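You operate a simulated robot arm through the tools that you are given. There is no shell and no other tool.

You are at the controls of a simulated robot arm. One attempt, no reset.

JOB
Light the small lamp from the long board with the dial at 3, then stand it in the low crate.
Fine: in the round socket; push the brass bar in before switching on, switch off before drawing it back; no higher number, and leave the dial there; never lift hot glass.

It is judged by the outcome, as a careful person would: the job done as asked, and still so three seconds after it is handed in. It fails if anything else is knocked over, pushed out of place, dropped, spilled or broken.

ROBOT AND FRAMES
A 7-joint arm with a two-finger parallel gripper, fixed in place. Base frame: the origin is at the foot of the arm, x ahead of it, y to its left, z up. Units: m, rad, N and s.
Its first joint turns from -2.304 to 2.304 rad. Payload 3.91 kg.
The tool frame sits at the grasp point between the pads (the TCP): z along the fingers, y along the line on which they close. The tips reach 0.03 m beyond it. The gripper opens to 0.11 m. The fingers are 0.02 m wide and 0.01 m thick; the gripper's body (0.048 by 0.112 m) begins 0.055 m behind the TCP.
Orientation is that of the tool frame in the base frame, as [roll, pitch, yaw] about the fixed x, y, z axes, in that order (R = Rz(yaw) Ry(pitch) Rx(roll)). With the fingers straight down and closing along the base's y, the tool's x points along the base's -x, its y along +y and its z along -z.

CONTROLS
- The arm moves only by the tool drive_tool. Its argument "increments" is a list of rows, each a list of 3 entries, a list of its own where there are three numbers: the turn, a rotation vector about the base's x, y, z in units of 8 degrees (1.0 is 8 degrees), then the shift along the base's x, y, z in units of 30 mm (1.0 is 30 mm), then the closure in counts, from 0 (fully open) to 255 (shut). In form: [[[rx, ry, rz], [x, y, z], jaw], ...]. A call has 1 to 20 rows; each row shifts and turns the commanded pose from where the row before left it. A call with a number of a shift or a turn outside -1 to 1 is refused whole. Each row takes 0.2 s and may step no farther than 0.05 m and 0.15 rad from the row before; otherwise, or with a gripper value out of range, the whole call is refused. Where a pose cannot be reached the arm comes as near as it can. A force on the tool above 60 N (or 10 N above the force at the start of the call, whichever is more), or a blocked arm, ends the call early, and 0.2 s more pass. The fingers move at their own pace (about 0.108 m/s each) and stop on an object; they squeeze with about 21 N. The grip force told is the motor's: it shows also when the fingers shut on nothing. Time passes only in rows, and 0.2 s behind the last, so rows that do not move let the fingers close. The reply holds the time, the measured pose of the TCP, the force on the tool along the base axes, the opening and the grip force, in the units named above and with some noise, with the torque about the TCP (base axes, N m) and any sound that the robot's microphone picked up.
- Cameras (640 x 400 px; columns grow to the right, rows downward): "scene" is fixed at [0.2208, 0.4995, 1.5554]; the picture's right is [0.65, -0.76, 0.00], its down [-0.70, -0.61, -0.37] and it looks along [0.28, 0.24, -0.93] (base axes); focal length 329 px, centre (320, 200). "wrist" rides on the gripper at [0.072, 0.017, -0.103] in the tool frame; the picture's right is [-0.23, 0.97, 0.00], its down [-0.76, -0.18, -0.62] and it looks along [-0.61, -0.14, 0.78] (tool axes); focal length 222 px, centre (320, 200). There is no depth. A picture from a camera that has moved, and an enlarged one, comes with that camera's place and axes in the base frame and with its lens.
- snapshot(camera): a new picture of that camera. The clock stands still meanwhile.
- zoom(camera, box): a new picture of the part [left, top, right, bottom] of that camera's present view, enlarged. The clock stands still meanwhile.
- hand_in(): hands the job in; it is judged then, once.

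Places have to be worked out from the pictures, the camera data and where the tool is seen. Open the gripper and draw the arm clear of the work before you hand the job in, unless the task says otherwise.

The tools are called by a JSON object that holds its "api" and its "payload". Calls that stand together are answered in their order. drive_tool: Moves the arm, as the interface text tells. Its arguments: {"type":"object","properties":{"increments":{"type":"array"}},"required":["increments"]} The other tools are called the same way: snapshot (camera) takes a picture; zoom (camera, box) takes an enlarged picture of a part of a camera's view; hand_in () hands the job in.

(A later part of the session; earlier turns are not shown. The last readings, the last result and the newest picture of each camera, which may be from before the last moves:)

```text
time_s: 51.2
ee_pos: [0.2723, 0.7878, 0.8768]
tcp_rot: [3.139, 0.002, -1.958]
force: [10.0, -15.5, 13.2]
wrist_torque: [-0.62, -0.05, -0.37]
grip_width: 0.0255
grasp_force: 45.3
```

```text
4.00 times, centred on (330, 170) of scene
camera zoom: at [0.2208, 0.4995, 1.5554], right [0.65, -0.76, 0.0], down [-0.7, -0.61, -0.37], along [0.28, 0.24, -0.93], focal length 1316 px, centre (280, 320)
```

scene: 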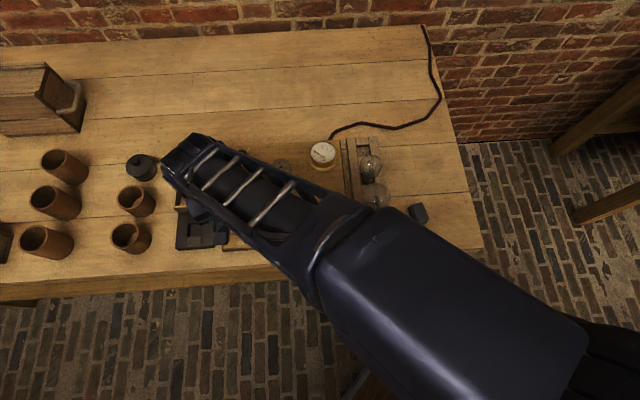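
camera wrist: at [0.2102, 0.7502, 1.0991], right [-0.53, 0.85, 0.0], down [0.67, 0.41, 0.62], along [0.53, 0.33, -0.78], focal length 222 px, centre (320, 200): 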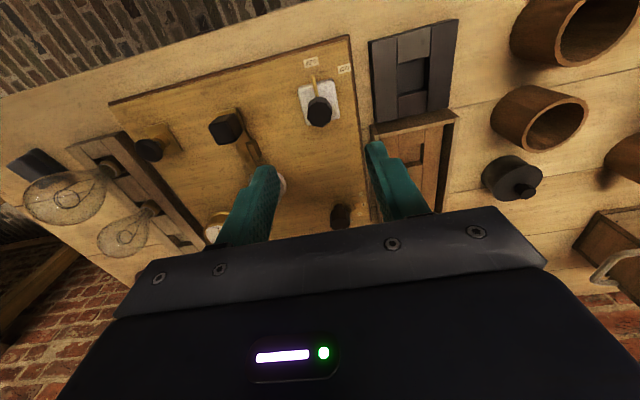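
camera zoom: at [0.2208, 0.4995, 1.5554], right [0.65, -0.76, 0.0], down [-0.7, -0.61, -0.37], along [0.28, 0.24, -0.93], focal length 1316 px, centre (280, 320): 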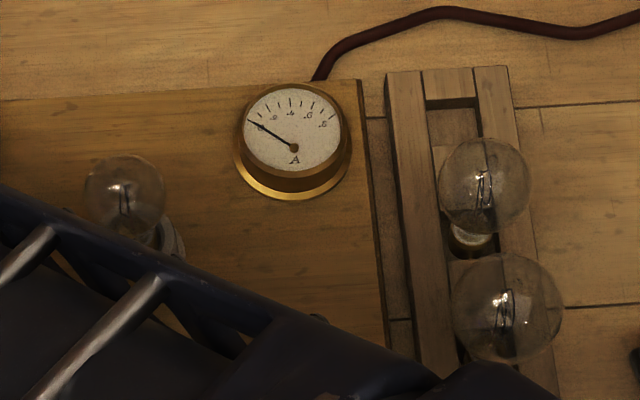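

The lamp is out, the meter is back at 0 and the lever is against OFF. I release, rise, turn back to 45° and move above the bar's knob at about (0.343, 0.711).

{"api": "drive_tool", "payload": {"increments": [[[0, 0, 0], [0, 0, 0], 170], [[0, 0, 0], [0, 0, 0], 116], [[0, 0, 0], [0, 0, 0.5], 116], [[0, 0, 0], [0, 0, 1], 116], [[0, 0, 0], [0, 0, 1], 116], [[0, 0, -0.9], [0, 0, 0.7], 116], [[0, 0, -0.95], [0.6, -0.65, 0], 116], [[0, 0, -0.9625], [0.6, -0.65, 0], 116], [[0, 0, 0], [0.6, -0.65, 0], 116], [[0, 0, 0], [0.58, -0.62, 0], 116], [[0, 0, 0], [0, 0, 0], 116]]}}

{"api": "snapshot", "payload": {"camera": "wrist"}}

{"api": "zoom", "payload": {"camera": "wrist", "box": [220, 60, 420, 210]}}

{"api": "snapshot", "payload": {"camera": "scene"}}

```text
time_s: 53.6
ee_pos: [0.3429, 0.7133, 0.9735]
tcp_rot: [3.139, 0.001, -2.351]
force: [-0.1, -0.1, 0.8]
wrist_torque: [-0.01, 0.01, -0.01]
grip_width: 0.0601
grasp_force: 0.1
```

```text
taken
camera wrist: at [0.2797, 0.6725, 1.0777], right [-0.53, 0.85, 0.0], down [0.66, 0.42, 0.62], along [0.53, 0.33, -0.78], focal length 222 px, centre (320, 200)
```

wrist: 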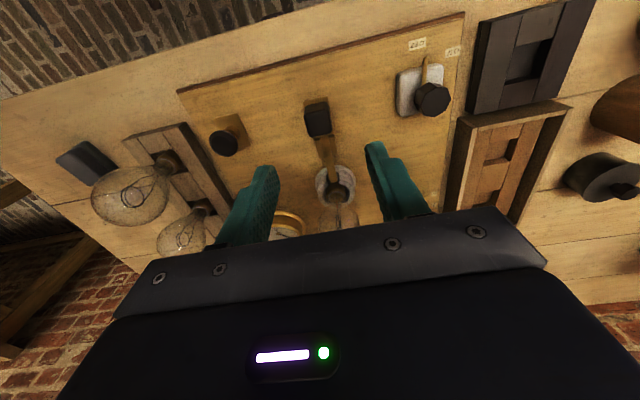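

```text
2.67 times, centred on (320, 135) of wrist
camera zoom: at [0.2797, 0.6725, 1.0777], right [-0.53, 0.85, 0.0], down [0.66, 0.42, 0.62], along [0.53, 0.33, -0.78], focal length 592 px, centre (320, 373)
```

zoom: 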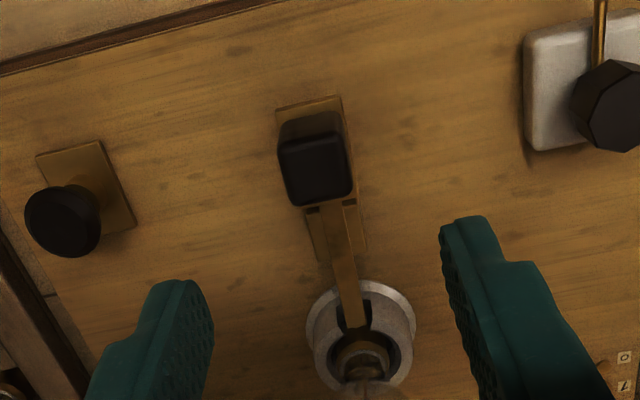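

```text
taken
```

scene: 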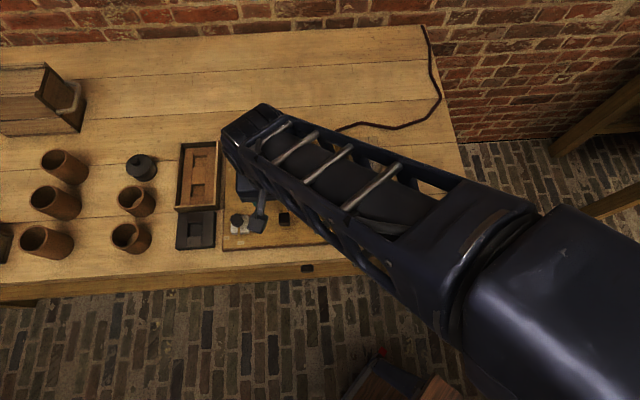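

The bar tip rests against the cap, with the knob at about (0.345, 0.712). I shift 2 mm to centre, descend and grip the knob.

{"api": "drive_tool", "payload": {"increments": [[[0, 0, -0.03], [0.053, -0.053, -0.9], 116], [[0, 0, 0], [0, 0, -0.9], 116], [[0, 0, 0], [0, 0, -0.8], 116], [[0, 0, 0], [0, 0, -0.64], 116], [[0, 0, 0], [0, 0, 0], 116], [[0, 0, 0], [0, 0, 0], 170], [[0, 0, 0], [0, 0, 0], 255], [[0, 0, 0], [0, 0, 0], 255]]}}

{"api": "zoom", "payload": {"camera": "wrist", "box": [220, 60, 420, 210]}}

```text
time_s: 55.4
ee_pos: [0.3423, 0.7116, 0.8747]
tcp_rot: [3.139, 0.0, -2.354]
force: [-4.6, 4.9, -4.9]
wrist_torque: [0.19, -0.31, -0.21]
grip_width: 0.0241
grasp_force: 45.1
```

```text
2.67 times, centred on (320, 135) of wrist
camera zoom: at [0.2795, 0.6708, 0.9794], right [-0.53, 0.85, 0.0], down [0.66, 0.41, 0.62], along [0.53, 0.33, -0.78], focal length 592 px, centre (320, 373)
```

zoom: 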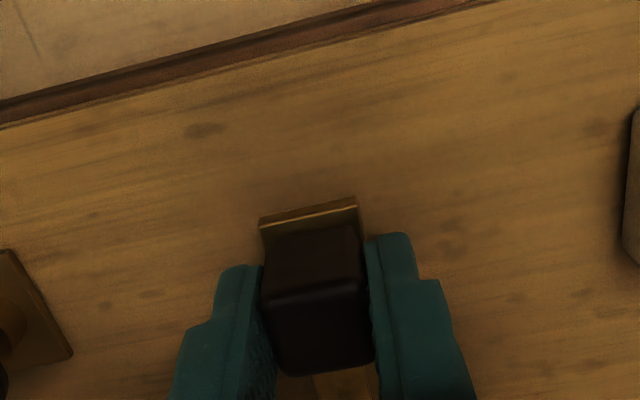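

The knob is gripped with little side load. I draw the bar back about 21 mm to where it started.

{"api": "drive_tool", "payload": {"increments": [[[0, 0, 0], [-0.1, -0.1, 0], 255], [[0, 0, 0], [-0.1, -0.1, 0], 255], [[0, 0, 0], [-0.1, -0.1, 0], 255], [[0, 0, 0], [-0.1, -0.1, 0], 255], [[0, 0, 0], [-0.08, -0.08, 0], 255], [[0, 0, 0], [0, 0, 0], 255]]}}

```text
time_s: 56.8
ee_pos: [0.329, 0.6968, 0.8747]
tcp_rot: [3.139, -0.001, -2.354]
force: [-19.9, 25.0, -25.9]
wrist_torque: [-0.37, 0.6, -0.32]
grip_width: 0.0237
grasp_force: 45.1
```

The bar is nearly back (1 mm short). I relieve the lateral strain and draw the last bit, then release.

{"api": "drive_tool", "payload": {"increments": [[[0, 0, 0], [-0.024, 0.024, -0.02], 255], [[0, 0, 0], [-0.04, -0.04, 0], 255], [[0, 0, 0], [0, 0, 0], 255]]}}

```text
time_s: 57.6
ee_pos: [0.3287, 0.6956, 0.8747]
tcp_rot: [3.14, 0.0, -2.354]
force: [-14.6, 33.2, -28.9]
wrist_torque: [0.47, -0.2, -0.27]
grip_width: 0.0237
grasp_force: 45.0
```

The bar is against its back stop (13 N axial). I release, rise and look at it.

{"api": "drive_tool", "payload": {"increments": [[[0, 0, 0], [0.02, 0.02, 0], 255], [[0, 0, 0], [0, 0, 0], 170], [[0, 0, 0], [0, 0, 0], 116], [[0, 0, 0], [0, 0, 0.5], 116], [[0, 0, 0], [0, 0, 1], 116], [[0, 0, 0], [0, 0, 1], 116], [[0, 0, 0], [0, 0, 1], 81], [[0, 0, 0], [0, 0, 0], 81]]}}

{"api": "snapshot", "payload": {"camera": "wrist"}}

{"api": "zoom", "payload": {"camera": "wrist", "box": [220, 60, 420, 210]}}

```text
time_s: 59.4
ee_pos: [0.3281, 0.6955, 0.9804]
tcp_rot: [3.139, -0.001, -2.355]
force: [0.4, -0.3, 0.1]
wrist_torque: [0.0, 0.0, -0.01]
grip_width: 0.0748
grasp_force: 0.1
```

```text
taken
camera wrist: at [0.264, 0.6561, 1.0852], right [-0.53, 0.85, 0.0], down [0.66, 0.41, 0.62], along [0.53, 0.33, -0.78], focal length 222 px, centre (320, 200)
```

wrist: 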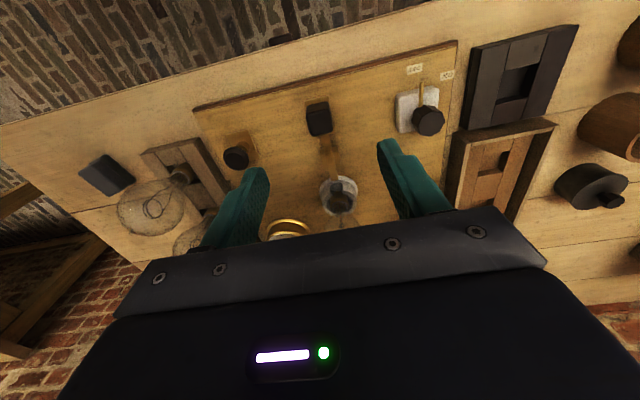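

```text
2.67 times, centred on (320, 135) of wrist
camera zoom: at [0.264, 0.6561, 1.0852], right [-0.53, 0.85, 0.0], down [0.66, 0.41, 0.62], along [0.53, 0.33, -0.78], focal length 592 px, centre (320, 373)
```

zoom: 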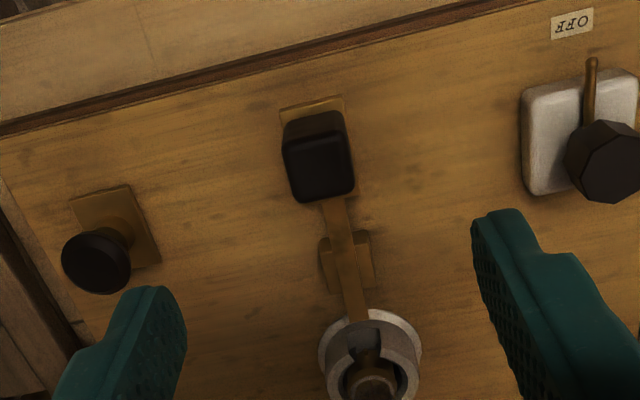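

The bar is fully drawn back and the switch is off. While the lamp cools I go to the crate's near cell with empty jaws to check reach and measure the cell.

{"api": "drive_tool", "payload": {"increments": [[[0, 0, 0], [-0.26, 1, 0], 81], [[0, 0, 0], [-0.26, 1, 0], 81], [[0, 0, 0], [-0.26, 1, 0], 81], [[0, 0, 0], [-0.26, 1, 0], 81], [[0, 0, 0], [-0.26, 1, 0], 81], [[0, 0, 0], [-0.26, 1, 0], 81], [[0, 0, 0], [-0.26, 1, 0], 81], [[0, 0, 0], [-0.25, 1, 0], 81], [[0, 0, 0], [0, 0, 0], 81]]}}

{"api": "snapshot", "payload": {"camera": "wrist"}}

{"api": "zoom", "payload": {"camera": "wrist", "box": [240, 0, 440, 150]}}

{"api": "zoom", "payload": {"camera": "scene", "box": [260, 120, 400, 220]}}

```text
time_s: 61.4
ee_pos: [0.2664, 0.9348, 0.98]
tcp_rot: [3.141, 0.001, -2.355]
force: [0.2, 0.8, 0.4]
wrist_torque: [0.01, 0.05, -0.03]
grip_width: 0.075
grasp_force: 0.1
```

```text
taken
camera wrist: at [0.2032, 0.8954, 1.0837], right [-0.53, 0.85, 0.0], down [0.66, 0.41, 0.62], along [0.53, 0.33, -0.78], focal length 222 px, centre (320, 200)
```

wrist: 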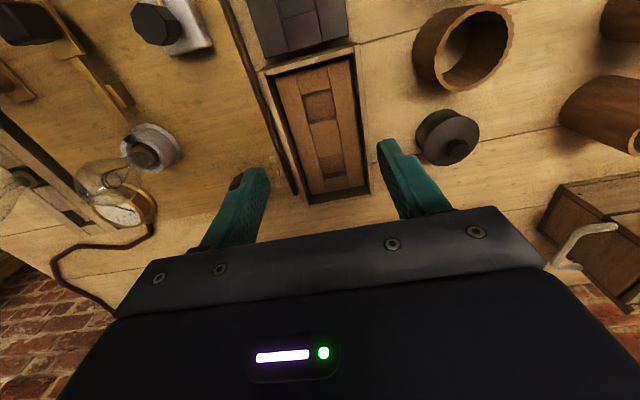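

```text
2.67 times, centred on (340, 75) of wrist
camera zoom: at [0.2032, 0.8954, 1.0837], right [-0.53, 0.85, 0.0], down [0.66, 0.41, 0.62], along [0.53, 0.33, -0.78], focal length 592 px, centre (267, 533)
```

zoom: 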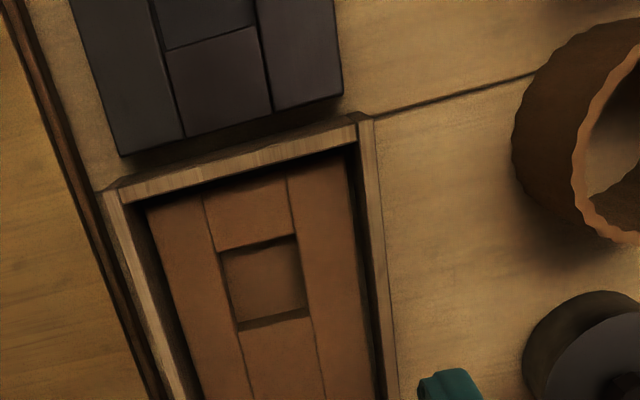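

```text
4.00 times, centred on (330, 170) of scene
camera zoom: at [0.2208, 0.4995, 1.5554], right [0.65, -0.76, 0.0], down [-0.7, -0.61, -0.37], along [0.28, 0.24, -0.93], focal length 1316 px, centre (280, 320)
```

zoom: 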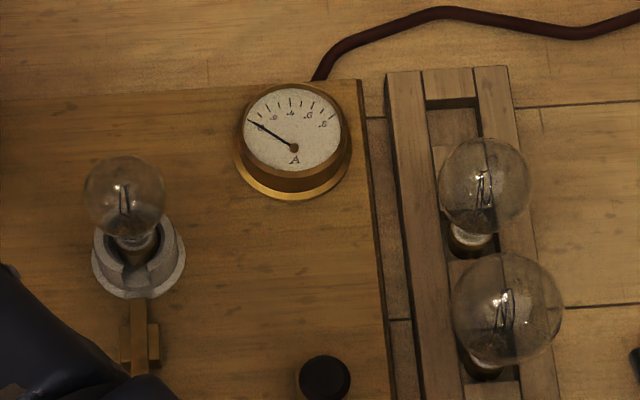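

The near cell's centre is at (0.2665, 0.935), with the plate top at z≈0.82 and walls no higher than about 0.845. I test the reach further down, to z≈0.90, with empty jaws.

{"api": "drive_tool", "payload": {"increments": [[[0, 0, 0], [0, 0, -0.9], 81], [[0, 0, 0], [0, 0, -0.9], 81], [[0, 0, 0], [0, 0, -0.7], 81], [[0, 0, 0], [0, 0, 0], 81]]}}

{"api": "snapshot", "payload": {"camera": "wrist"}}

{"api": "zoom", "payload": {"camera": "wrist", "box": [220, 30, 420, 180]}}

{"api": "zoom", "payload": {"camera": "scene", "box": [110, 110, 250, 220]}}

```text
time_s: 62.4
ee_pos: [0.267, 0.9361, 0.9047]
tcp_rot: [3.141, 0.0, -2.355]
force: [1.2, -0.2, 0.6]
wrist_torque: [0.0, 0.01, -0.01]
grip_width: 0.0749
grasp_force: 0.0
```

```text
taken
camera wrist: at [0.2035, 0.8961, 1.0092], right [-0.53, 0.85, 0.0], down [0.66, 0.41, 0.62], along [0.53, 0.33, -0.78], focal length 222 px, centre (320, 200)
```

wrist: 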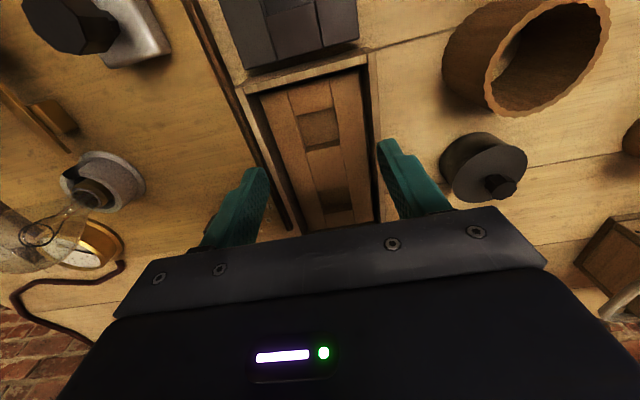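

```text
2.67 times, centred on (320, 105) of wrist
camera zoom: at [0.2035, 0.8961, 1.0092], right [-0.53, 0.85, 0.0], down [0.66, 0.41, 0.62], along [0.53, 0.33, -0.78], focal length 592 px, centre (320, 453)
```

zoom: 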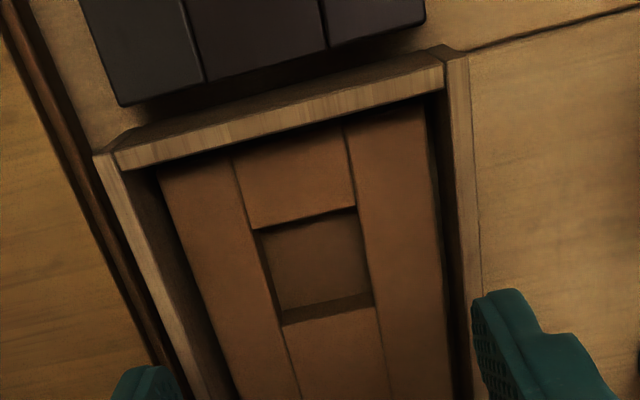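

```text
3.64 times, centred on (180, 165) of scene
camera zoom: at [0.2208, 0.4995, 1.5554], right [0.65, -0.76, 0.0], down [-0.7, -0.61, -0.37], along [0.28, 0.24, -0.93], focal length 1196 px, centre (829, 327)
```

zoom: 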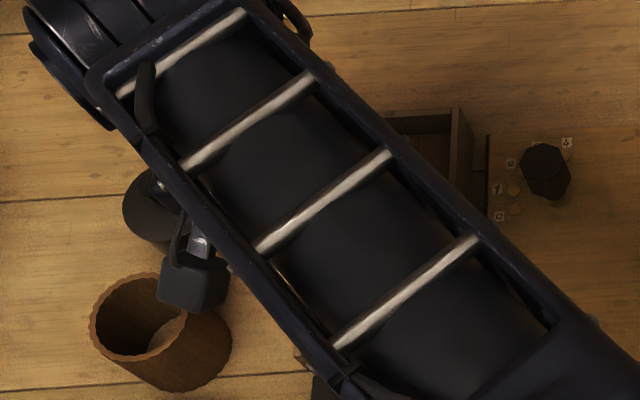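

Reach is fine at z=0.90, and the cell centre confirms at (0.2666, 0.9347). I rise and go back above the lamp to inspect it while it cools.

{"api": "drive_tool", "payload": {"increments": [[[0, 0, 0], [0, 0, 1], 81], [[0, 0, 0], [0, 0, 1], 81], [[0, 0, 0], [0, 0, 1], 81], [[0, 0, 0], [0, 0, 1], 81], [[0, 0, 0], [0.8, -0.8, 0], 81], [[0, 0, 0], [0.8, -0.8, 0], 81], [[0, 0, 0], [0.8, -0.8, 0], 81], [[0, 0, 0], [0.8, -0.8, 0], 81], [[0, 0, 0], [0.8, -0.8, 0], 81], [[0, 0, 0], [0.8, -0.85, 0], 81], [[0, 0, 0], [0.23, -0.25, 0], 81], [[0, 0, 0], [0, 0, 0], 81], [[0, 0, 0], [0, 0, 0], 81], [[0, 0, 0], [0, 0, 0], 81], [[0, 0, 0], [0, 0, 0], 81], [[0, 0, 0], [0, 0, 0], 81]]}}

{"api": "snapshot", "payload": {"camera": "wrist"}}

{"api": "zoom", "payload": {"camera": "wrist", "box": [240, 60, 400, 180]}}

{"api": "zoom", "payload": {"camera": "scene", "box": [260, 140, 320, 200]}}

```text
time_s: 65.8
ee_pos: [0.4186, 0.7813, 1.0234]
tcp_rot: [3.14, 0.001, -2.353]
force: [0.6, 0.5, -0.3]
wrist_torque: [-0.03, 0.04, 0.02]
grip_width: 0.0749
grasp_force: 0.0
```

```text
taken
camera wrist: at [0.3544, 0.7417, 1.1286], right [-0.53, 0.85, 0.0], down [0.66, 0.41, 0.62], along [0.53, 0.33, -0.78], focal length 222 px, centre (320, 200)
```

wrist: 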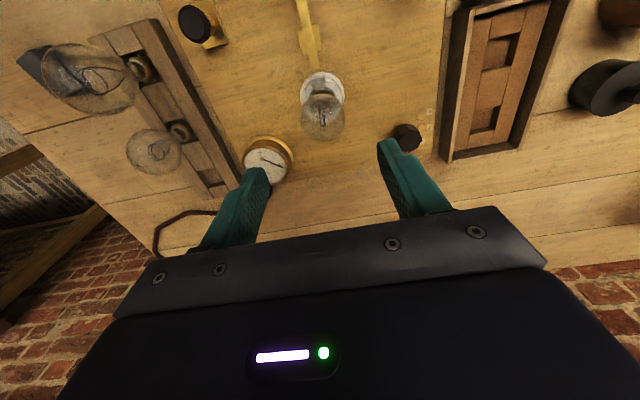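

```text
3.33 times, centred on (320, 120) of wrist
camera zoom: at [0.3544, 0.7417, 1.1286], right [-0.53, 0.85, 0.0], down [0.66, 0.41, 0.62], along [0.53, 0.33, -0.78], focal length 740 px, centre (320, 467)
```

zoom: 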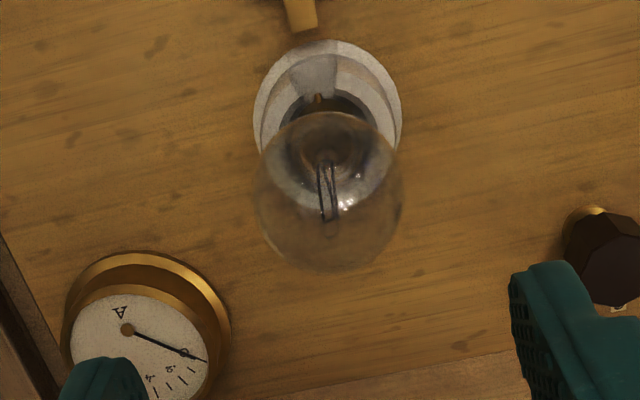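

```text
6.67 times, centred on (290, 170) of scene
camera zoom: at [0.2208, 0.4995, 1.5554], right [0.65, -0.76, 0.0], down [-0.7, -0.61, -0.37], along [0.28, 0.24, -0.93], focal length 2193 px, centre (520, 400)
```

zoom: 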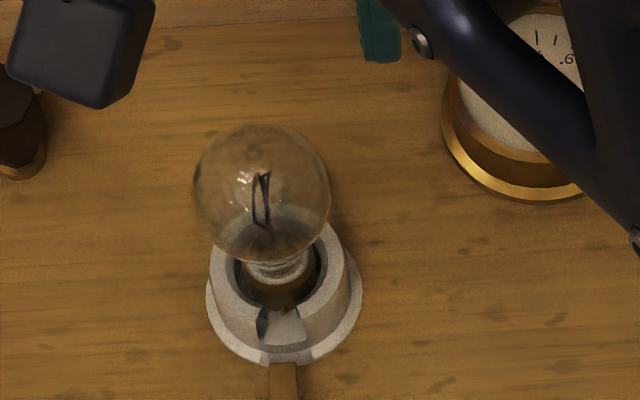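

The bulb is centred at (0.4175, 0.785) and looks clear, but it was lit only about 15 s ago. I hold still and let it cool for a good while.

{"api": "drive_tool", "payload": {"increments": [[[0, 0, 0], [0, 0, 0], 81], [[0, 0, 0], [0, 0, 0], 81], [[0, 0, 0], [0, 0, 0], 81], [[0, 0, 0], [0, 0, 0], 81], [[0, 0, 0], [0, 0, 0], 81], [[0, 0, 0], [0, 0, 0], 81], [[0, 0, 0], [0, 0, 0], 81], [[0, 0, 0], [0, 0, 0], 81], [[0, 0, 0], [0, 0, 0], 81], [[0, 0, 0], [0, 0, 0], 81], [[0, 0, 0], [0, 0, 0], 81], [[0, 0, 0], [0, 0, 0], 81], [[0, 0, 0], [0, 0, 0], 81], [[0, 0, 0], [0, 0, 0], 81], [[0, 0, 0], [0, 0, 0], 81], [[0, 0, 0], [0, 0, 0], 81], [[0, 0, 0], [0, 0, 0], 81], [[0, 0, 0], [0, 0, 0], 81], [[0, 0, 0], [0, 0, 0], 81], [[0, 0, 0], [0, 0, 0], 81]]}}

{"api": "drive_tool", "payload": {"increments": [[[0, 0, 0], [0, 0, 0], 81], [[0, 0, 0], [0, 0, 0], 81], [[0, 0, 0], [0, 0, 0], 81], [[0, 0, 0], [0, 0, 0], 81], [[0, 0, 0], [0, 0, 0], 81], [[0, 0, 0], [0, 0, 0], 81], [[0, 0, 0], [0, 0, 0], 81], [[0, 0, 0], [0, 0, 0], 81], [[0, 0, 0], [0, 0, 0], 81], [[0, 0, 0], [0, 0, 0], 81], [[0, 0, 0], [0, 0, 0], 81], [[0, 0, 0], [0, 0, 0], 81], [[0, 0, 0], [0, 0, 0], 81], [[0, 0, 0], [0, 0, 0], 81], [[0, 0, 0], [0, 0, 0], 81], [[0, 0, 0], [0, 0, 0], 81], [[0, 0, 0], [0, 0, 0], 81], [[0, 0, 0], [0, 0, 0], 81], [[0, 0, 0], [0, 0, 0], 81], [[0, 0, 0], [0, 0, 0], 81]]}}

{"api": "drive_tool", "payload": {"increments": [[[0, 0, 0], [0, 0, 0], 81], [[0, 0, 0], [0, 0, 0], 81], [[0, 0, 0], [0, 0, 0], 81], [[0, 0, 0], [0, 0, 0], 81], [[0, 0, 0], [0, 0, 0], 81], [[0, 0, 0], [0, 0, 0], 81], [[0, 0, 0], [0, 0, 0], 81], [[0, 0, 0], [0, 0, 0], 81], [[0, 0, 0], [0, 0, 0], 81], [[0, 0, 0], [0, 0, 0], 81], [[0, 0, 0], [0, 0, 0], 81], [[0, 0, 0], [0, 0, 0], 81], [[0, 0, 0], [0, 0, 0], 81], [[0, 0, 0], [0, 0, 0], 81], [[0, 0, 0], [0, 0, 0], 81], [[0, 0, 0], [0, 0, 0], 81], [[0, 0, 0], [0, 0, 0], 81], [[0, 0, 0], [0, 0, 0], 81], [[0, 0, 0], [0, 0, 0], 81], [[0, 0, 0], [0, 0, 0], 81]]}}

{"api": "drive_tool", "payload": {"increments": [[[0, 0, 0], [0, 0, 0], 81], [[0, 0, 0], [0, 0, 0], 81], [[0, 0, 0], [0, 0, 0], 81], [[0, 0, 0], [0, 0, 0], 81], [[0, 0, 0], [0, 0, 0], 81], [[0, 0, 0], [0, 0, 0], 81], [[0, 0, 0], [0, 0, 0], 81], [[0, 0, 0], [0, 0, 0], 81], [[0, 0, 0], [0, 0, 0], 81], [[0, 0, 0], [0, 0, 0], 81], [[0, 0, 0], [0, 0, 0], 81], [[0, 0, 0], [0, 0, 0], 81], [[0, 0, 0], [0, 0, 0], 81], [[0, 0, 0], [0, 0, 0], 81], [[0, 0, 0], [0, 0, 0], 81], [[0, 0, 0], [0, 0, 0], 81], [[0, 0, 0], [0, 0, 0], 81], [[0, 0, 0], [0, 0, 0], 81], [[0, 0, 0], [0, 0, 0], 81], [[0, 0, 0], [0, 0, 0], 81]]}}

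{"api": "drive_tool", "payload": {"increments": [[[0, 0, 0], [0, 0, 0], 81], [[0, 0, 0], [0, 0, 0], 81], [[0, 0, 0], [0, 0, 0], 81], [[0, 0, 0], [0, 0, 0], 81], [[0, 0, 0], [0, 0, 0], 81], [[0, 0, 0], [0, 0, 0], 81], [[0, 0, 0], [0, 0, 0], 81], [[0, 0, 0], [0, 0, 0], 81], [[0, 0, 0], [0, 0, 0], 81], [[0, 0, 0], [0, 0, 0], 81], [[0, 0, 0], [0, 0, 0], 81], [[0, 0, 0], [0, 0, 0], 81], [[0, 0, 0], [0, 0, 0], 81], [[0, 0, 0], [0, 0, 0], 81], [[0, 0, 0], [0, 0, 0], 81], [[0, 0, 0], [0, 0, 0], 81], [[0, 0, 0], [0, 0, 0], 81], [[0, 0, 0], [0, 0, 0], 81], [[0, 0, 0], [0, 0, 0], 81], [[0, 0, 0], [0, 0, 0], 81]]}}

{"api": "zoom", "payload": {"camera": "scene", "box": [260, 140, 320, 200]}}

{"api": "zoom", "payload": {"camera": "wrist", "box": [240, 60, 400, 180]}}

```text
time_s: 70.0
ee_pos: [0.4178, 0.782, 1.0239]
tcp_rot: [3.139, -0.001, -2.354]
force: [0.5, -0.4, -0.8]
wrist_torque: [0.01, -0.04, 0.0]
grip_width: 0.0749
grasp_force: 0.1
```

```text
time_s: 74.2
ee_pos: [0.418, 0.7813, 1.0243]
tcp_rot: [3.141, -0.001, -2.354]
force: [0.3, -0.2, 0.4]
wrist_torque: [0.02, 0.0, -0.01]
grip_width: 0.075
grasp_force: 0.1
```

```text
time_s: 78.4
ee_pos: [0.4183, 0.7827, 1.0239]
tcp_rot: [3.139, 0.0, -2.355]
force: [-0.6, -0.7, 0.4]
wrist_torque: [0.05, 0.0, 0.03]
grip_width: 0.0754
grasp_force: 0.1
```

```text
time_s: 82.6
ee_pos: [0.4182, 0.7816, 1.0245]
tcp_rot: [3.141, -0.001, -2.354]
force: [0.5, 0.3, -0.2]
wrist_torque: [-0.02, 0.0, -0.01]
grip_width: 0.0747
grasp_force: 0.0
```

```text
time_s: 86.8
ee_pos: [0.4182, 0.7809, 1.0231]
tcp_rot: [3.138, 0.0, -2.357]
force: [-0.8, -0.3, -0.4]
wrist_torque: [0.04, 0.03, -0.01]
grip_width: 0.0751
grasp_force: 0.1
```

```text
6.67 times, centred on (290, 170) of scene
camera zoom: at [0.2208, 0.4995, 1.5554], right [0.65, -0.76, 0.0], down [-0.7, -0.61, -0.37], along [0.28, 0.24, -0.93], focal length 2193 px, centre (520, 400)
```

zoom: 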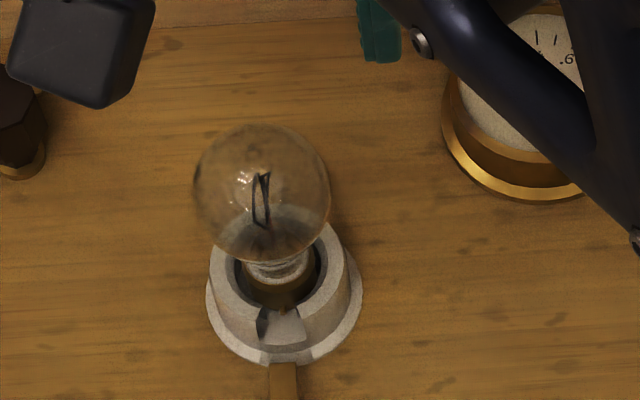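

```text
3.33 times, centred on (320, 120) of wrist
camera zoom: at [0.3544, 0.7417, 1.1286], right [-0.53, 0.85, 0.0], down [0.66, 0.41, 0.62], along [0.53, 0.33, -0.78], focal length 740 px, centre (320, 467)
```

zoom: 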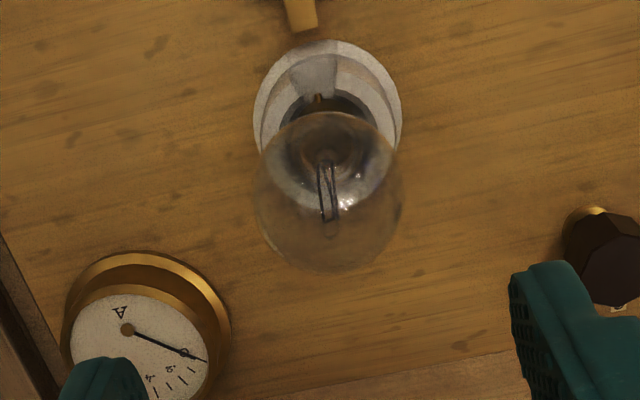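

It has been about 36 s since switching off and nothing visible has changed. I wait roughly another 30 s to be safe before touching the glass.

{"api": "drive_tool", "payload": {"increments": [[[0, 0, 0], [0, 0, 0], 81], [[0, 0, 0], [0, 0, 0], 81], [[0, 0, 0], [0, 0, 0], 81], [[0, 0, 0], [0, 0, 0], 81], [[0, 0, 0], [0, 0, 0], 81], [[0, 0, 0], [0, 0, 0], 81], [[0, 0, 0], [0, 0, 0], 81], [[0, 0, 0], [0, 0, 0], 81], [[0, 0, 0], [0, 0, 0], 81], [[0, 0, 0], [0, 0, 0], 81], [[0, 0, 0], [0, 0, 0], 81], [[0, 0, 0], [0, 0, 0], 81], [[0, 0, 0], [0, 0, 0], 81], [[0, 0, 0], [0, 0, 0], 81], [[0, 0, 0], [0, 0, 0], 81], [[0, 0, 0], [0, 0, 0], 81], [[0, 0, 0], [0, 0, 0], 81], [[0, 0, 0], [0, 0, 0], 81], [[0, 0, 0], [0, 0, 0], 81], [[0, 0, 0], [0, 0, 0], 81]]}}

{"api": "drive_tool", "payload": {"increments": [[[0, 0, 0], [0, 0, 0], 81], [[0, 0, 0], [0, 0, 0], 81], [[0, 0, 0], [0, 0, 0], 81], [[0, 0, 0], [0, 0, 0], 81], [[0, 0, 0], [0, 0, 0], 81], [[0, 0, 0], [0, 0, 0], 81], [[0, 0, 0], [0, 0, 0], 81], [[0, 0, 0], [0, 0, 0], 81], [[0, 0, 0], [0, 0, 0], 81], [[0, 0, 0], [0, 0, 0], 81], [[0, 0, 0], [0, 0, 0], 81], [[0, 0, 0], [0, 0, 0], 81], [[0, 0, 0], [0, 0, 0], 81], [[0, 0, 0], [0, 0, 0], 81], [[0, 0, 0], [0, 0, 0], 81], [[0, 0, 0], [0, 0, 0], 81], [[0, 0, 0], [0, 0, 0], 81], [[0, 0, 0], [0, 0, 0], 81], [[0, 0, 0], [0, 0, 0], 81], [[0, 0, 0], [0, 0, 0], 81]]}}

{"api": "drive_tool", "payload": {"increments": [[[0, 0, 0], [0, 0, 0], 81], [[0, 0, 0], [0, 0, 0], 81], [[0, 0, 0], [0, 0, 0], 81], [[0, 0, 0], [0, 0, 0], 81], [[0, 0, 0], [0, 0, 0], 81], [[0, 0, 0], [0, 0, 0], 81], [[0, 0, 0], [0, 0, 0], 81], [[0, 0, 0], [0, 0, 0], 81], [[0, 0, 0], [0, 0, 0], 81], [[0, 0, 0], [0, 0, 0], 81], [[0, 0, 0], [0, 0, 0], 81], [[0, 0, 0], [0, 0, 0], 81], [[0, 0, 0], [0, 0, 0], 81], [[0, 0, 0], [0, 0, 0], 81], [[0, 0, 0], [0, 0, 0], 81], [[0, 0, 0], [0, 0, 0], 81], [[0, 0, 0], [0, 0, 0], 81], [[0, 0, 0], [0, 0, 0], 81], [[0, 0, 0], [0, 0, 0], 81], [[0, 0, 0], [0, 0, 0], 81]]}}

{"api": "drive_tool", "payload": {"increments": [[[0, 0, 0], [0, 0, 0], 81], [[0, 0, 0], [0, 0, 0], 81], [[0, 0, 0], [0, 0, 0], 81], [[0, 0, 0], [0, 0, 0], 81], [[0, 0, 0], [0, 0, 0], 81], [[0, 0, 0], [0, 0, 0], 81], [[0, 0, 0], [0, 0, 0], 81], [[0, 0, 0], [0, 0, 0], 81], [[0, 0, 0], [0, 0, 0], 81], [[0, 0, 0], [0, 0, 0], 81], [[0, 0, 0], [0, 0, 0], 81], [[0, 0, 0], [0, 0, 0], 81], [[0, 0, 0], [0, 0, 0], 81], [[0, 0, 0], [0, 0, 0], 81], [[0, 0, 0], [0, 0, 0], 81], [[0, 0, 0], [0, 0, 0], 81], [[0, 0, 0], [0, 0, 0], 81], [[0, 0, 0], [0, 0, 0], 81], [[0, 0, 0], [0, 0, 0], 81], [[0, 0, 0], [0, 0, 0], 81]]}}

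{"api": "drive_tool", "payload": {"increments": [[[0, 0, 0], [0, 0, 0], 81], [[0, 0, 0], [0, 0, 0], 81], [[0, 0, 0], [0, 0, 0], 81], [[0, 0, 0], [0, 0, 0], 81], [[0, 0, 0], [0, 0, 0], 81], [[0, 0, 0], [0, 0, 0], 81], [[0, 0, 0], [0, 0, 0], 81], [[0, 0, 0], [0, 0, 0], 81], [[0, 0, 0], [0, 0, 0], 81], [[0, 0, 0], [0, 0, 0], 81], [[0, 0, 0], [0, 0, 0], 81], [[0, 0, 0], [0, 0, 0], 81], [[0, 0, 0], [0, 0, 0], 81], [[0, 0, 0], [0, 0, 0], 81], [[0, 0, 0], [0, 0, 0], 81], [[0, 0, 0], [0, 0, 0], 81], [[0, 0, 0], [0, 0, 0], 81], [[0, 0, 0], [0, 0, 0], 81], [[0, 0, 0], [0, 0, 0], 81], [[0, 0, 0], [0, 0, 0], 81]]}}

{"api": "drive_tool", "payload": {"increments": [[[0, 0, 0], [0, 0, 0], 81], [[0, 0, 0], [0, 0, 0], 81], [[0, 0, 0], [0, 0, 0], 81], [[0, 0, 0], [0, 0, 0], 81], [[0, 0, 0], [0, 0, 0], 81], [[0, 0, 0], [0, 0, 0], 81], [[0, 0, 0], [0, 0, 0], 81], [[0, 0, 0], [0, 0, 0], 81], [[0, 0, 0], [0, 0, 0], 81], [[0, 0, 0], [0, 0, 0], 81], [[0, 0, 0], [0, 0, 0], 81], [[0, 0, 0], [0, 0, 0], 81], [[0, 0, 0], [0, 0, 0], 81], [[0, 0, 0], [0, 0, 0], 81], [[0, 0, 0], [0, 0, 0], 81], [[0, 0, 0], [0, 0, 0], 81], [[0, 0, 0], [0, 0, 0], 81], [[0, 0, 0], [0, 0, 0], 81], [[0, 0, 0], [0, 0, 0], 81], [[0, 0, 0], [0, 0, 0], 81]]}}

{"api": "drive_tool", "payload": {"increments": [[[0, 0, 0], [0, 0, 0], 81], [[0, 0, 0], [0, 0, 0], 81], [[0, 0, 0], [0, 0, 0], 81], [[0, 0, 0], [0, 0, 0], 81], [[0, 0, 0], [0, 0, 0], 81], [[0, 0, 0], [0, 0, 0], 81], [[0, 0, 0], [0, 0, 0], 81], [[0, 0, 0], [0, 0, 0], 81], [[0, 0, 0], [0, 0, 0], 81], [[0, 0, 0], [0, 0, 0], 81], [[0, 0, 0], [0, 0, 0], 81], [[0, 0, 0], [0, 0, 0], 81], [[0, 0, 0], [0, 0, 0], 81], [[0, 0, 0], [0, 0, 0], 81], [[0, 0, 0], [0, 0, 0], 81], [[0, 0, 0], [0, 0, 0], 81], [[0, 0, 0], [0, 0, 0], 81], [[0, 0, 0], [0, 0, 0], 81], [[0, 0, 0], [0, 0, 0], 81], [[0, 0, 0], [0, 0, 0], 81]]}}

{"api": "drive_tool", "payload": {"increments": [[[0, 0, 0], [0, 0, 0], 81], [[0, 0, 0], [0, 0, 0], 81], [[0, 0, 0], [0, 0, 0], 81], [[0, 0, 0], [0, 0, 0], 81], [[0, 0, 0], [0, 0, 0], 81], [[0, 0, 0], [0, 0, 0], 81], [[0, 0, 0], [0, 0, 0], 81], [[0, 0, 0], [0, 0, 0], 81], [[0, 0, 0], [0, 0, 0], 81], [[0, 0, 0], [0, 0, 0], 81], [[0, 0, 0], [0, 0, 0], 81], [[0, 0, 0], [0, 0, 0], 81], [[0, 0, 0], [0, 0, 0], 81], [[0, 0, 0], [0, 0, 0], 81], [[0, 0, 0], [0, 0, 0], 81], [[0, 0, 0], [0, 0, 0], 81], [[0, 0, 0], [0, 0, 0], 81], [[0, 0, 0], [0, 0, 0], 81], [[0, 0, 0], [0, 0, 0], 81], [[0, 0, 0], [0, 0, 0], 81]]}}

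{"api": "zoom", "payload": {"camera": "scene", "box": [260, 140, 320, 200]}}

```text
time_s: 91.0
ee_pos: [0.4184, 0.7823, 1.0249]
tcp_rot: [3.14, 0.001, -2.355]
force: [0.4, 0.4, -0.8]
wrist_torque: [-0.01, -0.01, 0.03]
grip_width: 0.0752
grasp_force: 0.0
```

```text
time_s: 95.2
ee_pos: [0.4187, 0.7817, 1.025]
tcp_rot: [3.139, -0.001, -2.354]
force: [-0.3, -0.4, 0.1]
wrist_torque: [0.0, 0.03, 0.0]
grip_width: 0.0749
grasp_force: 0.0
```

```text
time_s: 99.4
ee_pos: [0.419, 0.7821, 1.0226]
tcp_rot: [3.14, 0.001, -2.354]
force: [0.7, -0.3, -0.3]
wrist_torque: [0.01, 0.02, 0.02]
grip_width: 0.0752
grasp_force: 0.0
```

```text
time_s: 103.6
ee_pos: [0.418, 0.7809, 1.0242]
tcp_rot: [3.14, 0.0, -2.354]
force: [-0.2, 0.7, 0.5]
wrist_torque: [0.0, 0.02, 0.0]
grip_width: 0.0751
grasp_force: 0.1
```

```text
time_s: 107.8
ee_pos: [0.418, 0.7817, 1.0243]
tcp_rot: [3.14, 0.001, -2.353]
force: [0.6, 1.1, -0.3]
wrist_torque: [0.0, 0.01, 0.03]
grip_width: 0.0752
grasp_force: 0.0
```

```text
time_s: 112.0
ee_pos: [0.4179, 0.7813, 1.024]
tcp_rot: [3.139, 0.0, -2.355]
force: [0.6, 0.2, -0.1]
wrist_torque: [-0.01, 0.0, -0.02]
grip_width: 0.0752
grasp_force: 0.1
```

```text
time_s: 116.2
ee_pos: [0.4183, 0.7815, 1.0242]
tcp_rot: [3.138, 0.0, -2.354]
force: [-0.7, -0.1, 0.2]
wrist_torque: [0.03, -0.01, -0.01]
grip_width: 0.0748
grasp_force: 0.0
```

```text
time_s: 120.4
ee_pos: [0.4182, 0.7811, 1.0229]
tcp_rot: [3.14, 0.001, -2.355]
force: [-0.1, -0.5, 0.1]
wrist_torque: [-0.02, 0.02, 0.01]
grip_width: 0.075
grasp_force: 0.0
```

```text
6.67 times, centred on (290, 170) of scene
camera zoom: at [0.2208, 0.4995, 1.5554], right [0.65, -0.76, 0.0], down [-0.7, -0.61, -0.37], along [0.28, 0.24, -0.93], focal length 2193 px, centre (520, 400)
```

zoom: 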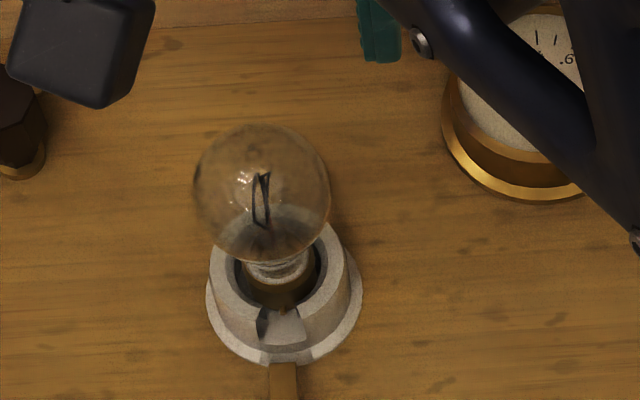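

About 70 s after switching off, with no sign of heat, I proceed. I centre over the bulb and descend to just above it for a precise check, so that the grip does not tilt the lamp.

{"api": "drive_tool", "payload": {"increments": [[[0, 0, 0], [-0.023, 0.113, -0.6], 81], [[0, 0, 0], [0, 0, -0.8], 81], [[0, 0, 0], [0, 0, -0.4], 81], [[0, 0, 0], [0, 0, 0], 81]]}}

{"api": "zoom", "payload": {"camera": "wrist", "box": [240, 80, 400, 200]}}

```text
time_s: 121.4
ee_pos: [0.4175, 0.786, 0.9719]
tcp_rot: [3.14, 0.0, -2.354]
force: [-0.4, -0.4, 0.6]
wrist_torque: [0.01, 0.0, 0.0]
grip_width: 0.0751
grasp_force: 0.0
```

```text
3.33 times, centred on (320, 140) of wrist
camera zoom: at [0.354, 0.7459, 1.0753], right [-0.53, 0.85, 0.0], down [0.66, 0.41, 0.62], along [0.53, 0.33, -0.78], focal length 740 px, centre (320, 400)
```

zoom: 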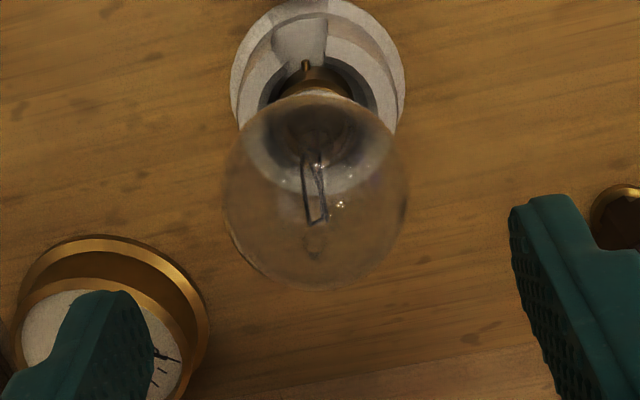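

The bulb centre is within about 1.5 mm of the TCP; I trim that, lower to the bulb's equator and close gently.

{"api": "drive_tool", "payload": {"increments": [[[0, 0, 0], [-0.013, -0.047, -0.8], 81], [[0, 0, 0], [0, 0, -0.8], 81], [[0, 0, 0], [0, 0, -0.68], 81], [[0, 0, 0], [0, 0, 0], 81], [[0, 0, 0], [0, 0, 0], 120], [[0, 0, 0], [0, 0, 0], 200], [[0, 0, 0], [0, 0, 0], 200]]}}

{"api": "zoom", "payload": {"camera": "wrist", "box": [220, 70, 420, 220]}}

{"api": "zoom", "payload": {"camera": "scene", "box": [240, 130, 336, 202]}}

```text
time_s: 123.0
ee_pos: [0.417, 0.7834, 0.9035]
tcp_rot: [3.141, 0.0, -2.354]
force: [0.3, 0.8, -0.5]
wrist_torque: [-0.02, -0.01, -0.02]
grip_width: 0.0446
grasp_force: 20.7
```

```text
2.67 times, centred on (320, 145) of wrist
camera zoom: at [0.3522, 0.7443, 1.0076], right [-0.53, 0.85, 0.0], down [0.66, 0.41, 0.62], along [0.53, 0.33, -0.78], focal length 592 px, centre (320, 347)
```

zoom: 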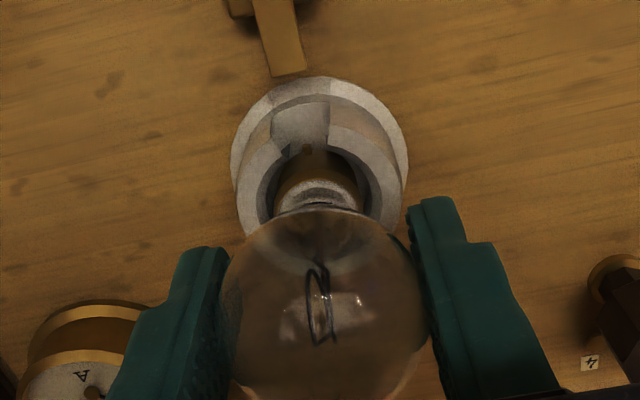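

```text
5.56 times, centred on (288, 166) of scene
camera zoom: at [0.2208, 0.4995, 1.5554], right [0.65, -0.76, 0.0], down [-0.7, -0.61, -0.37], along [0.28, 0.24, -0.93], focal length 1827 px, centre (498, 389)
```

zoom: 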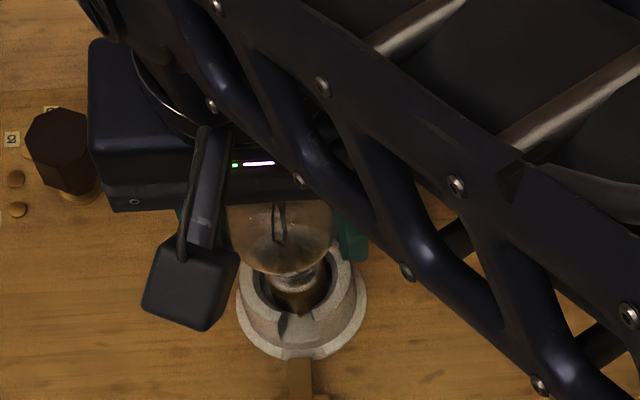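

The lamp is held upright with no load. I lift it straight out of the socket to a safe height.

{"api": "drive_tool", "payload": {"increments": [[[0, 0, 0], [0, 0, 0.2], 200], [[0, 0, 0], [0, 0, 0.4], 200], [[0, 0, 0], [0, 0, 0.7], 200], [[0, 0, 0], [0, 0, 0.9], 200], [[0, 0, 0], [0, 0, 0.9], 200], [[0, 0, 0], [0, 0, 0.3], 200], [[0, 0, 0], [0, 0, 0], 200]]}}

{"api": "zoom", "payload": {"camera": "wrist", "box": [220, 70, 420, 220]}}

{"api": "zoom", "payload": {"camera": "scene", "box": [230, 110, 350, 210]}}

```text
time_s: 124.6
ee_pos: [0.4152, 0.7848, 1.0065]
tcp_rot: [3.14, -0.002, -2.355]
force: [0.0, 1.2, -1.3]
wrist_torque: [0.06, 0.02, 0.03]
grip_width: 0.0447
grasp_force: 21.4
```

```text
2.67 times, centred on (320, 145) of wrist
camera zoom: at [0.3515, 0.7458, 1.1098], right [-0.53, 0.85, 0.0], down [0.66, 0.41, 0.62], along [0.53, 0.33, -0.78], focal length 592 px, centre (320, 347)
```

zoom: 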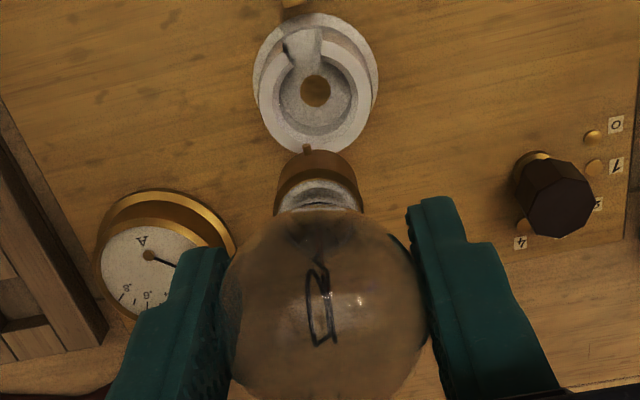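

```text
4.00 times, centred on (290, 160) of scene
camera zoom: at [0.2208, 0.4995, 1.5554], right [0.65, -0.76, 0.0], down [-0.7, -0.61, -0.37], along [0.28, 0.24, -0.93], focal length 1316 px, centre (440, 360)
```

zoom: 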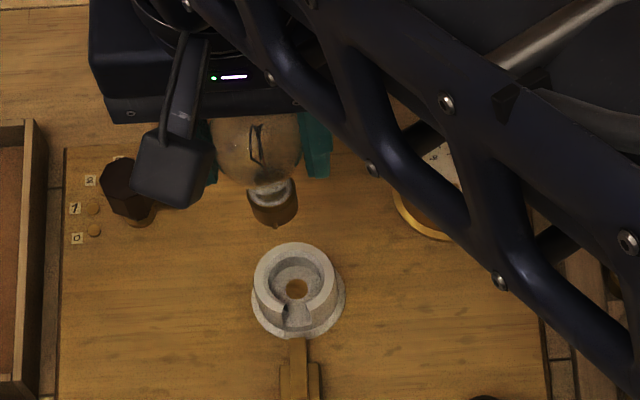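

The lamp hangs nearly vertical (about 2° lean, which I trim). I carry it at height over to the crate's near cell.

{"api": "drive_tool", "payload": {"increments": [[[0.13, 0.13, 0], [0, 0, 0], 200], [[0, 0, 0], [-0.7, 0.7, 0], 200], [[0, 0, 0], [-0.8, 0.8, 0], 200], [[0, 0, 0], [-0.8, 0.8, 0], 200], [[0, 0, 0], [-0.8, 0.8, 0], 200], [[0, 0, 0], [-0.8, 0.8, 0], 200], [[0, 0, 0], [-0.7, 0.72, 0], 200], [[0, 0, 0], [-0.4, 0.4, 0], 200], [[0, 0, 0], [0, 0, 0], 200]]}}

{"api": "snapshot", "payload": {"camera": "wrist"}}

{"api": "zoom", "payload": {"camera": "wrist", "box": [220, 40, 420, 190]}}

{"api": "snapshot", "payload": {"camera": "scene"}}

```text
time_s: 126.6
ee_pos: [0.2667, 0.9355, 1.0054]
tcp_rot: [3.112, 0.001, -2.356]
force: [-0.3, -0.2, -0.3]
wrist_torque: [0.03, -0.01, -0.01]
grip_width: 0.0443
grasp_force: 21.4
```

```text
taken
camera wrist: at [0.2048, 0.8936, 1.1104], right [-0.53, 0.85, 0.03], down [0.68, 0.4, 0.62], along [0.51, 0.34, -0.79], focal length 222 px, centre (320, 200)
```

wrist: 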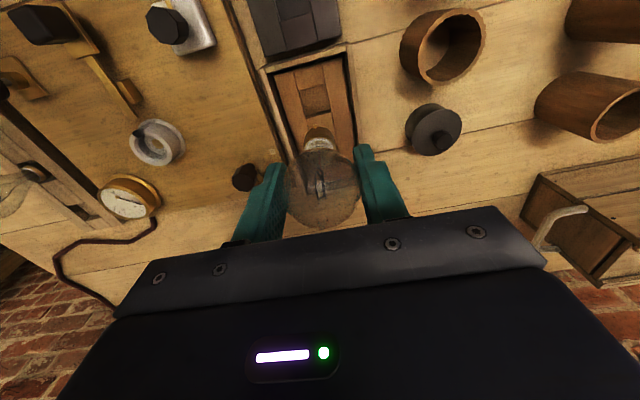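

```text
2.67 times, centred on (320, 115) of wrist
camera zoom: at [0.2048, 0.8936, 1.1104], right [-0.53, 0.85, 0.03], down [0.68, 0.4, 0.62], along [0.51, 0.34, -0.79], focal length 592 px, centre (320, 427)
```

zoom: 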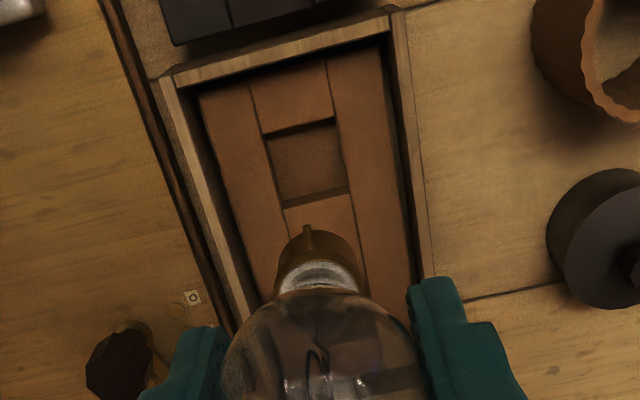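

```text
taken
```

scene: 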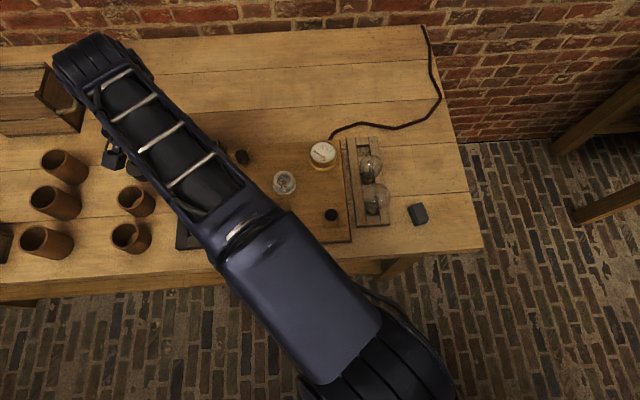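

The lamp is over the near cell, and this view agrees to about 1 mm. I descend to just above the plate and check.

{"api": "drive_tool", "payload": {"increments": [[[0, 0, 0], [0, 0, -0.9], 200], [[0, 0, 0], [0, 0, -0.9], 200], [[0, 0, 0], [0, 0, -0.8], 200], [[0, 0, 0], [0, 0, -0.5], 200], [[0, 0, 0], [0, 0, 0], 200]]}}

{"api": "zoom", "payload": {"camera": "wrist", "box": [240, 60, 400, 180]}}

{"api": "snapshot", "payload": {"camera": "wrist"}}

```text
time_s: 127.8
ee_pos: [0.2661, 0.9353, 0.9115]
tcp_rot: [3.115, 0.001, -2.354]
force: [0.1, -0.1, -1.4]
wrist_torque: [0.0, 0.01, 0.02]
grip_width: 0.0446
grasp_force: 20.6
```

```text
3.33 times, centred on (320, 120) of wrist
camera zoom: at [0.2044, 0.8932, 1.0162], right [-0.53, 0.85, 0.03], down [0.68, 0.4, 0.62], along [0.51, 0.35, -0.79], focal length 740 px, centre (320, 467)
```

zoom: 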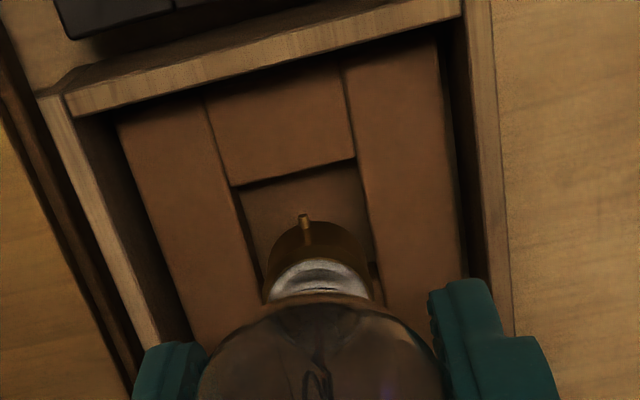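

```text
taken
camera wrist: at [0.2044, 0.8932, 1.0162], right [-0.53, 0.85, 0.03], down [0.68, 0.4, 0.62], along [0.51, 0.35, -0.79], focal length 222 px, centre (320, 200)
```

wrist: 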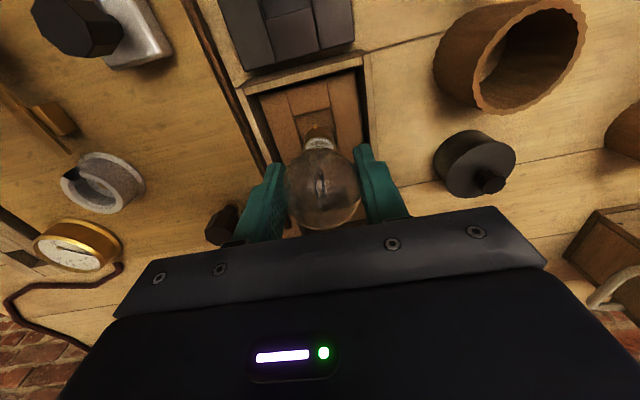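

The alignment over the cell looks right. I lower into it in small steps, watching for contact.

{"api": "drive_tool", "payload": {"increments": [[[0, 0, 0], [0, 0, -0.3], 200], [[0, 0, 0], [0, 0, -0.3], 200], [[0, 0, 0], [0, 0, 0], 200]]}}

{"api": "zoom", "payload": {"camera": "wrist", "box": [240, 60, 400, 180]}}

```text
time_s: 128.6
ee_pos: [0.2654, 0.9334, 0.8937]
tcp_rot: [3.114, 0.002, -2.354]
force: [-0.4, -0.2, 0.1]
wrist_torque: [-0.01, -0.02, 0.01]
grip_width: 0.0444
grasp_force: 21.2
```

```text
3.33 times, centred on (320, 120) of wrist
camera zoom: at [0.2043, 0.8927, 0.9984], right [-0.53, 0.85, 0.03], down [0.68, 0.4, 0.62], along [0.51, 0.35, -0.79], focal length 740 px, centre (320, 467)
```

zoom: 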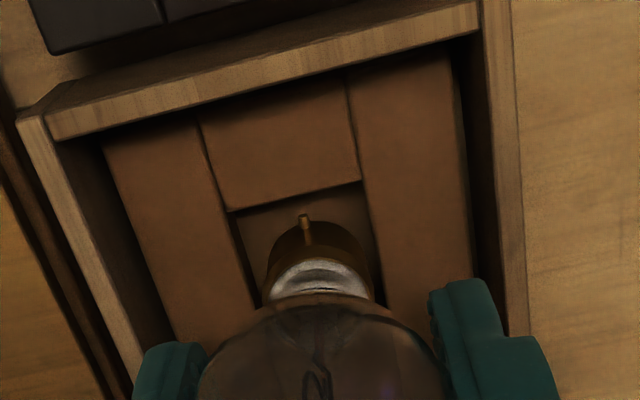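

There is no contact yet and the cap is centred in the cell. I continue down in smaller steps.

{"api": "drive_tool", "payload": {"increments": [[[0, 0, 0], [0, 0, -0.15], 200], [[0, 0, 0], [0, 0, -0.1], 200], [[0, 0, 0], [0, 0, 0], 200]]}}

```text
time_s: 129.4
ee_pos: [0.2668, 0.9345, 0.8871]
tcp_rot: [3.114, -0.001, -2.354]
force: [-0.2, -0.2, -1.6]
wrist_torque: [-0.01, -0.01, 0.0]
grip_width: 0.0444
grasp_force: 21.5
```

{"api": "drive_tool", "payload": {"increments": [[[0, 0, 0], [0, 0, -0.08], 200], [[0, 0, 0], [0, 0, -0.08], 200], [[0, 0, 0], [0, 0, 0], 200]]}}

{"api": "zoom", "payload": {"camera": "wrist", "box": [240, 60, 400, 180]}}

```text
time_s: 130.2
ee_pos: [0.2668, 0.9353, 0.8809]
tcp_rot: [3.115, 0.001, -2.355]
force: [0.1, -0.4, -1.3]
wrist_torque: [-0.06, 0.05, -0.01]
grip_width: 0.0446
grasp_force: 21.2
```

```text
3.33 times, centred on (320, 120) of wrist
camera zoom: at [0.2047, 0.8929, 0.9862], right [-0.53, 0.85, 0.03], down [0.68, 0.4, 0.62], along [0.51, 0.34, -0.79], focal length 740 px, centre (320, 467)
```

zoom: 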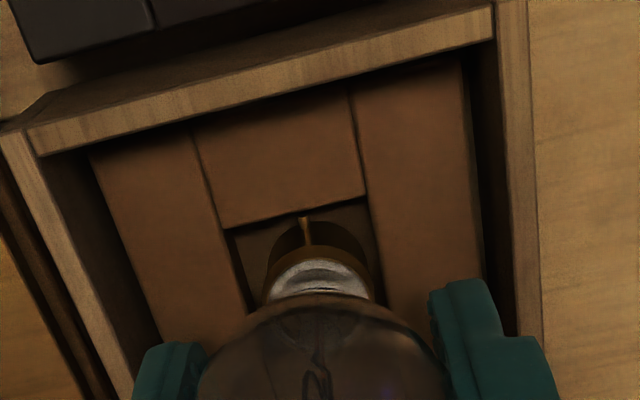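

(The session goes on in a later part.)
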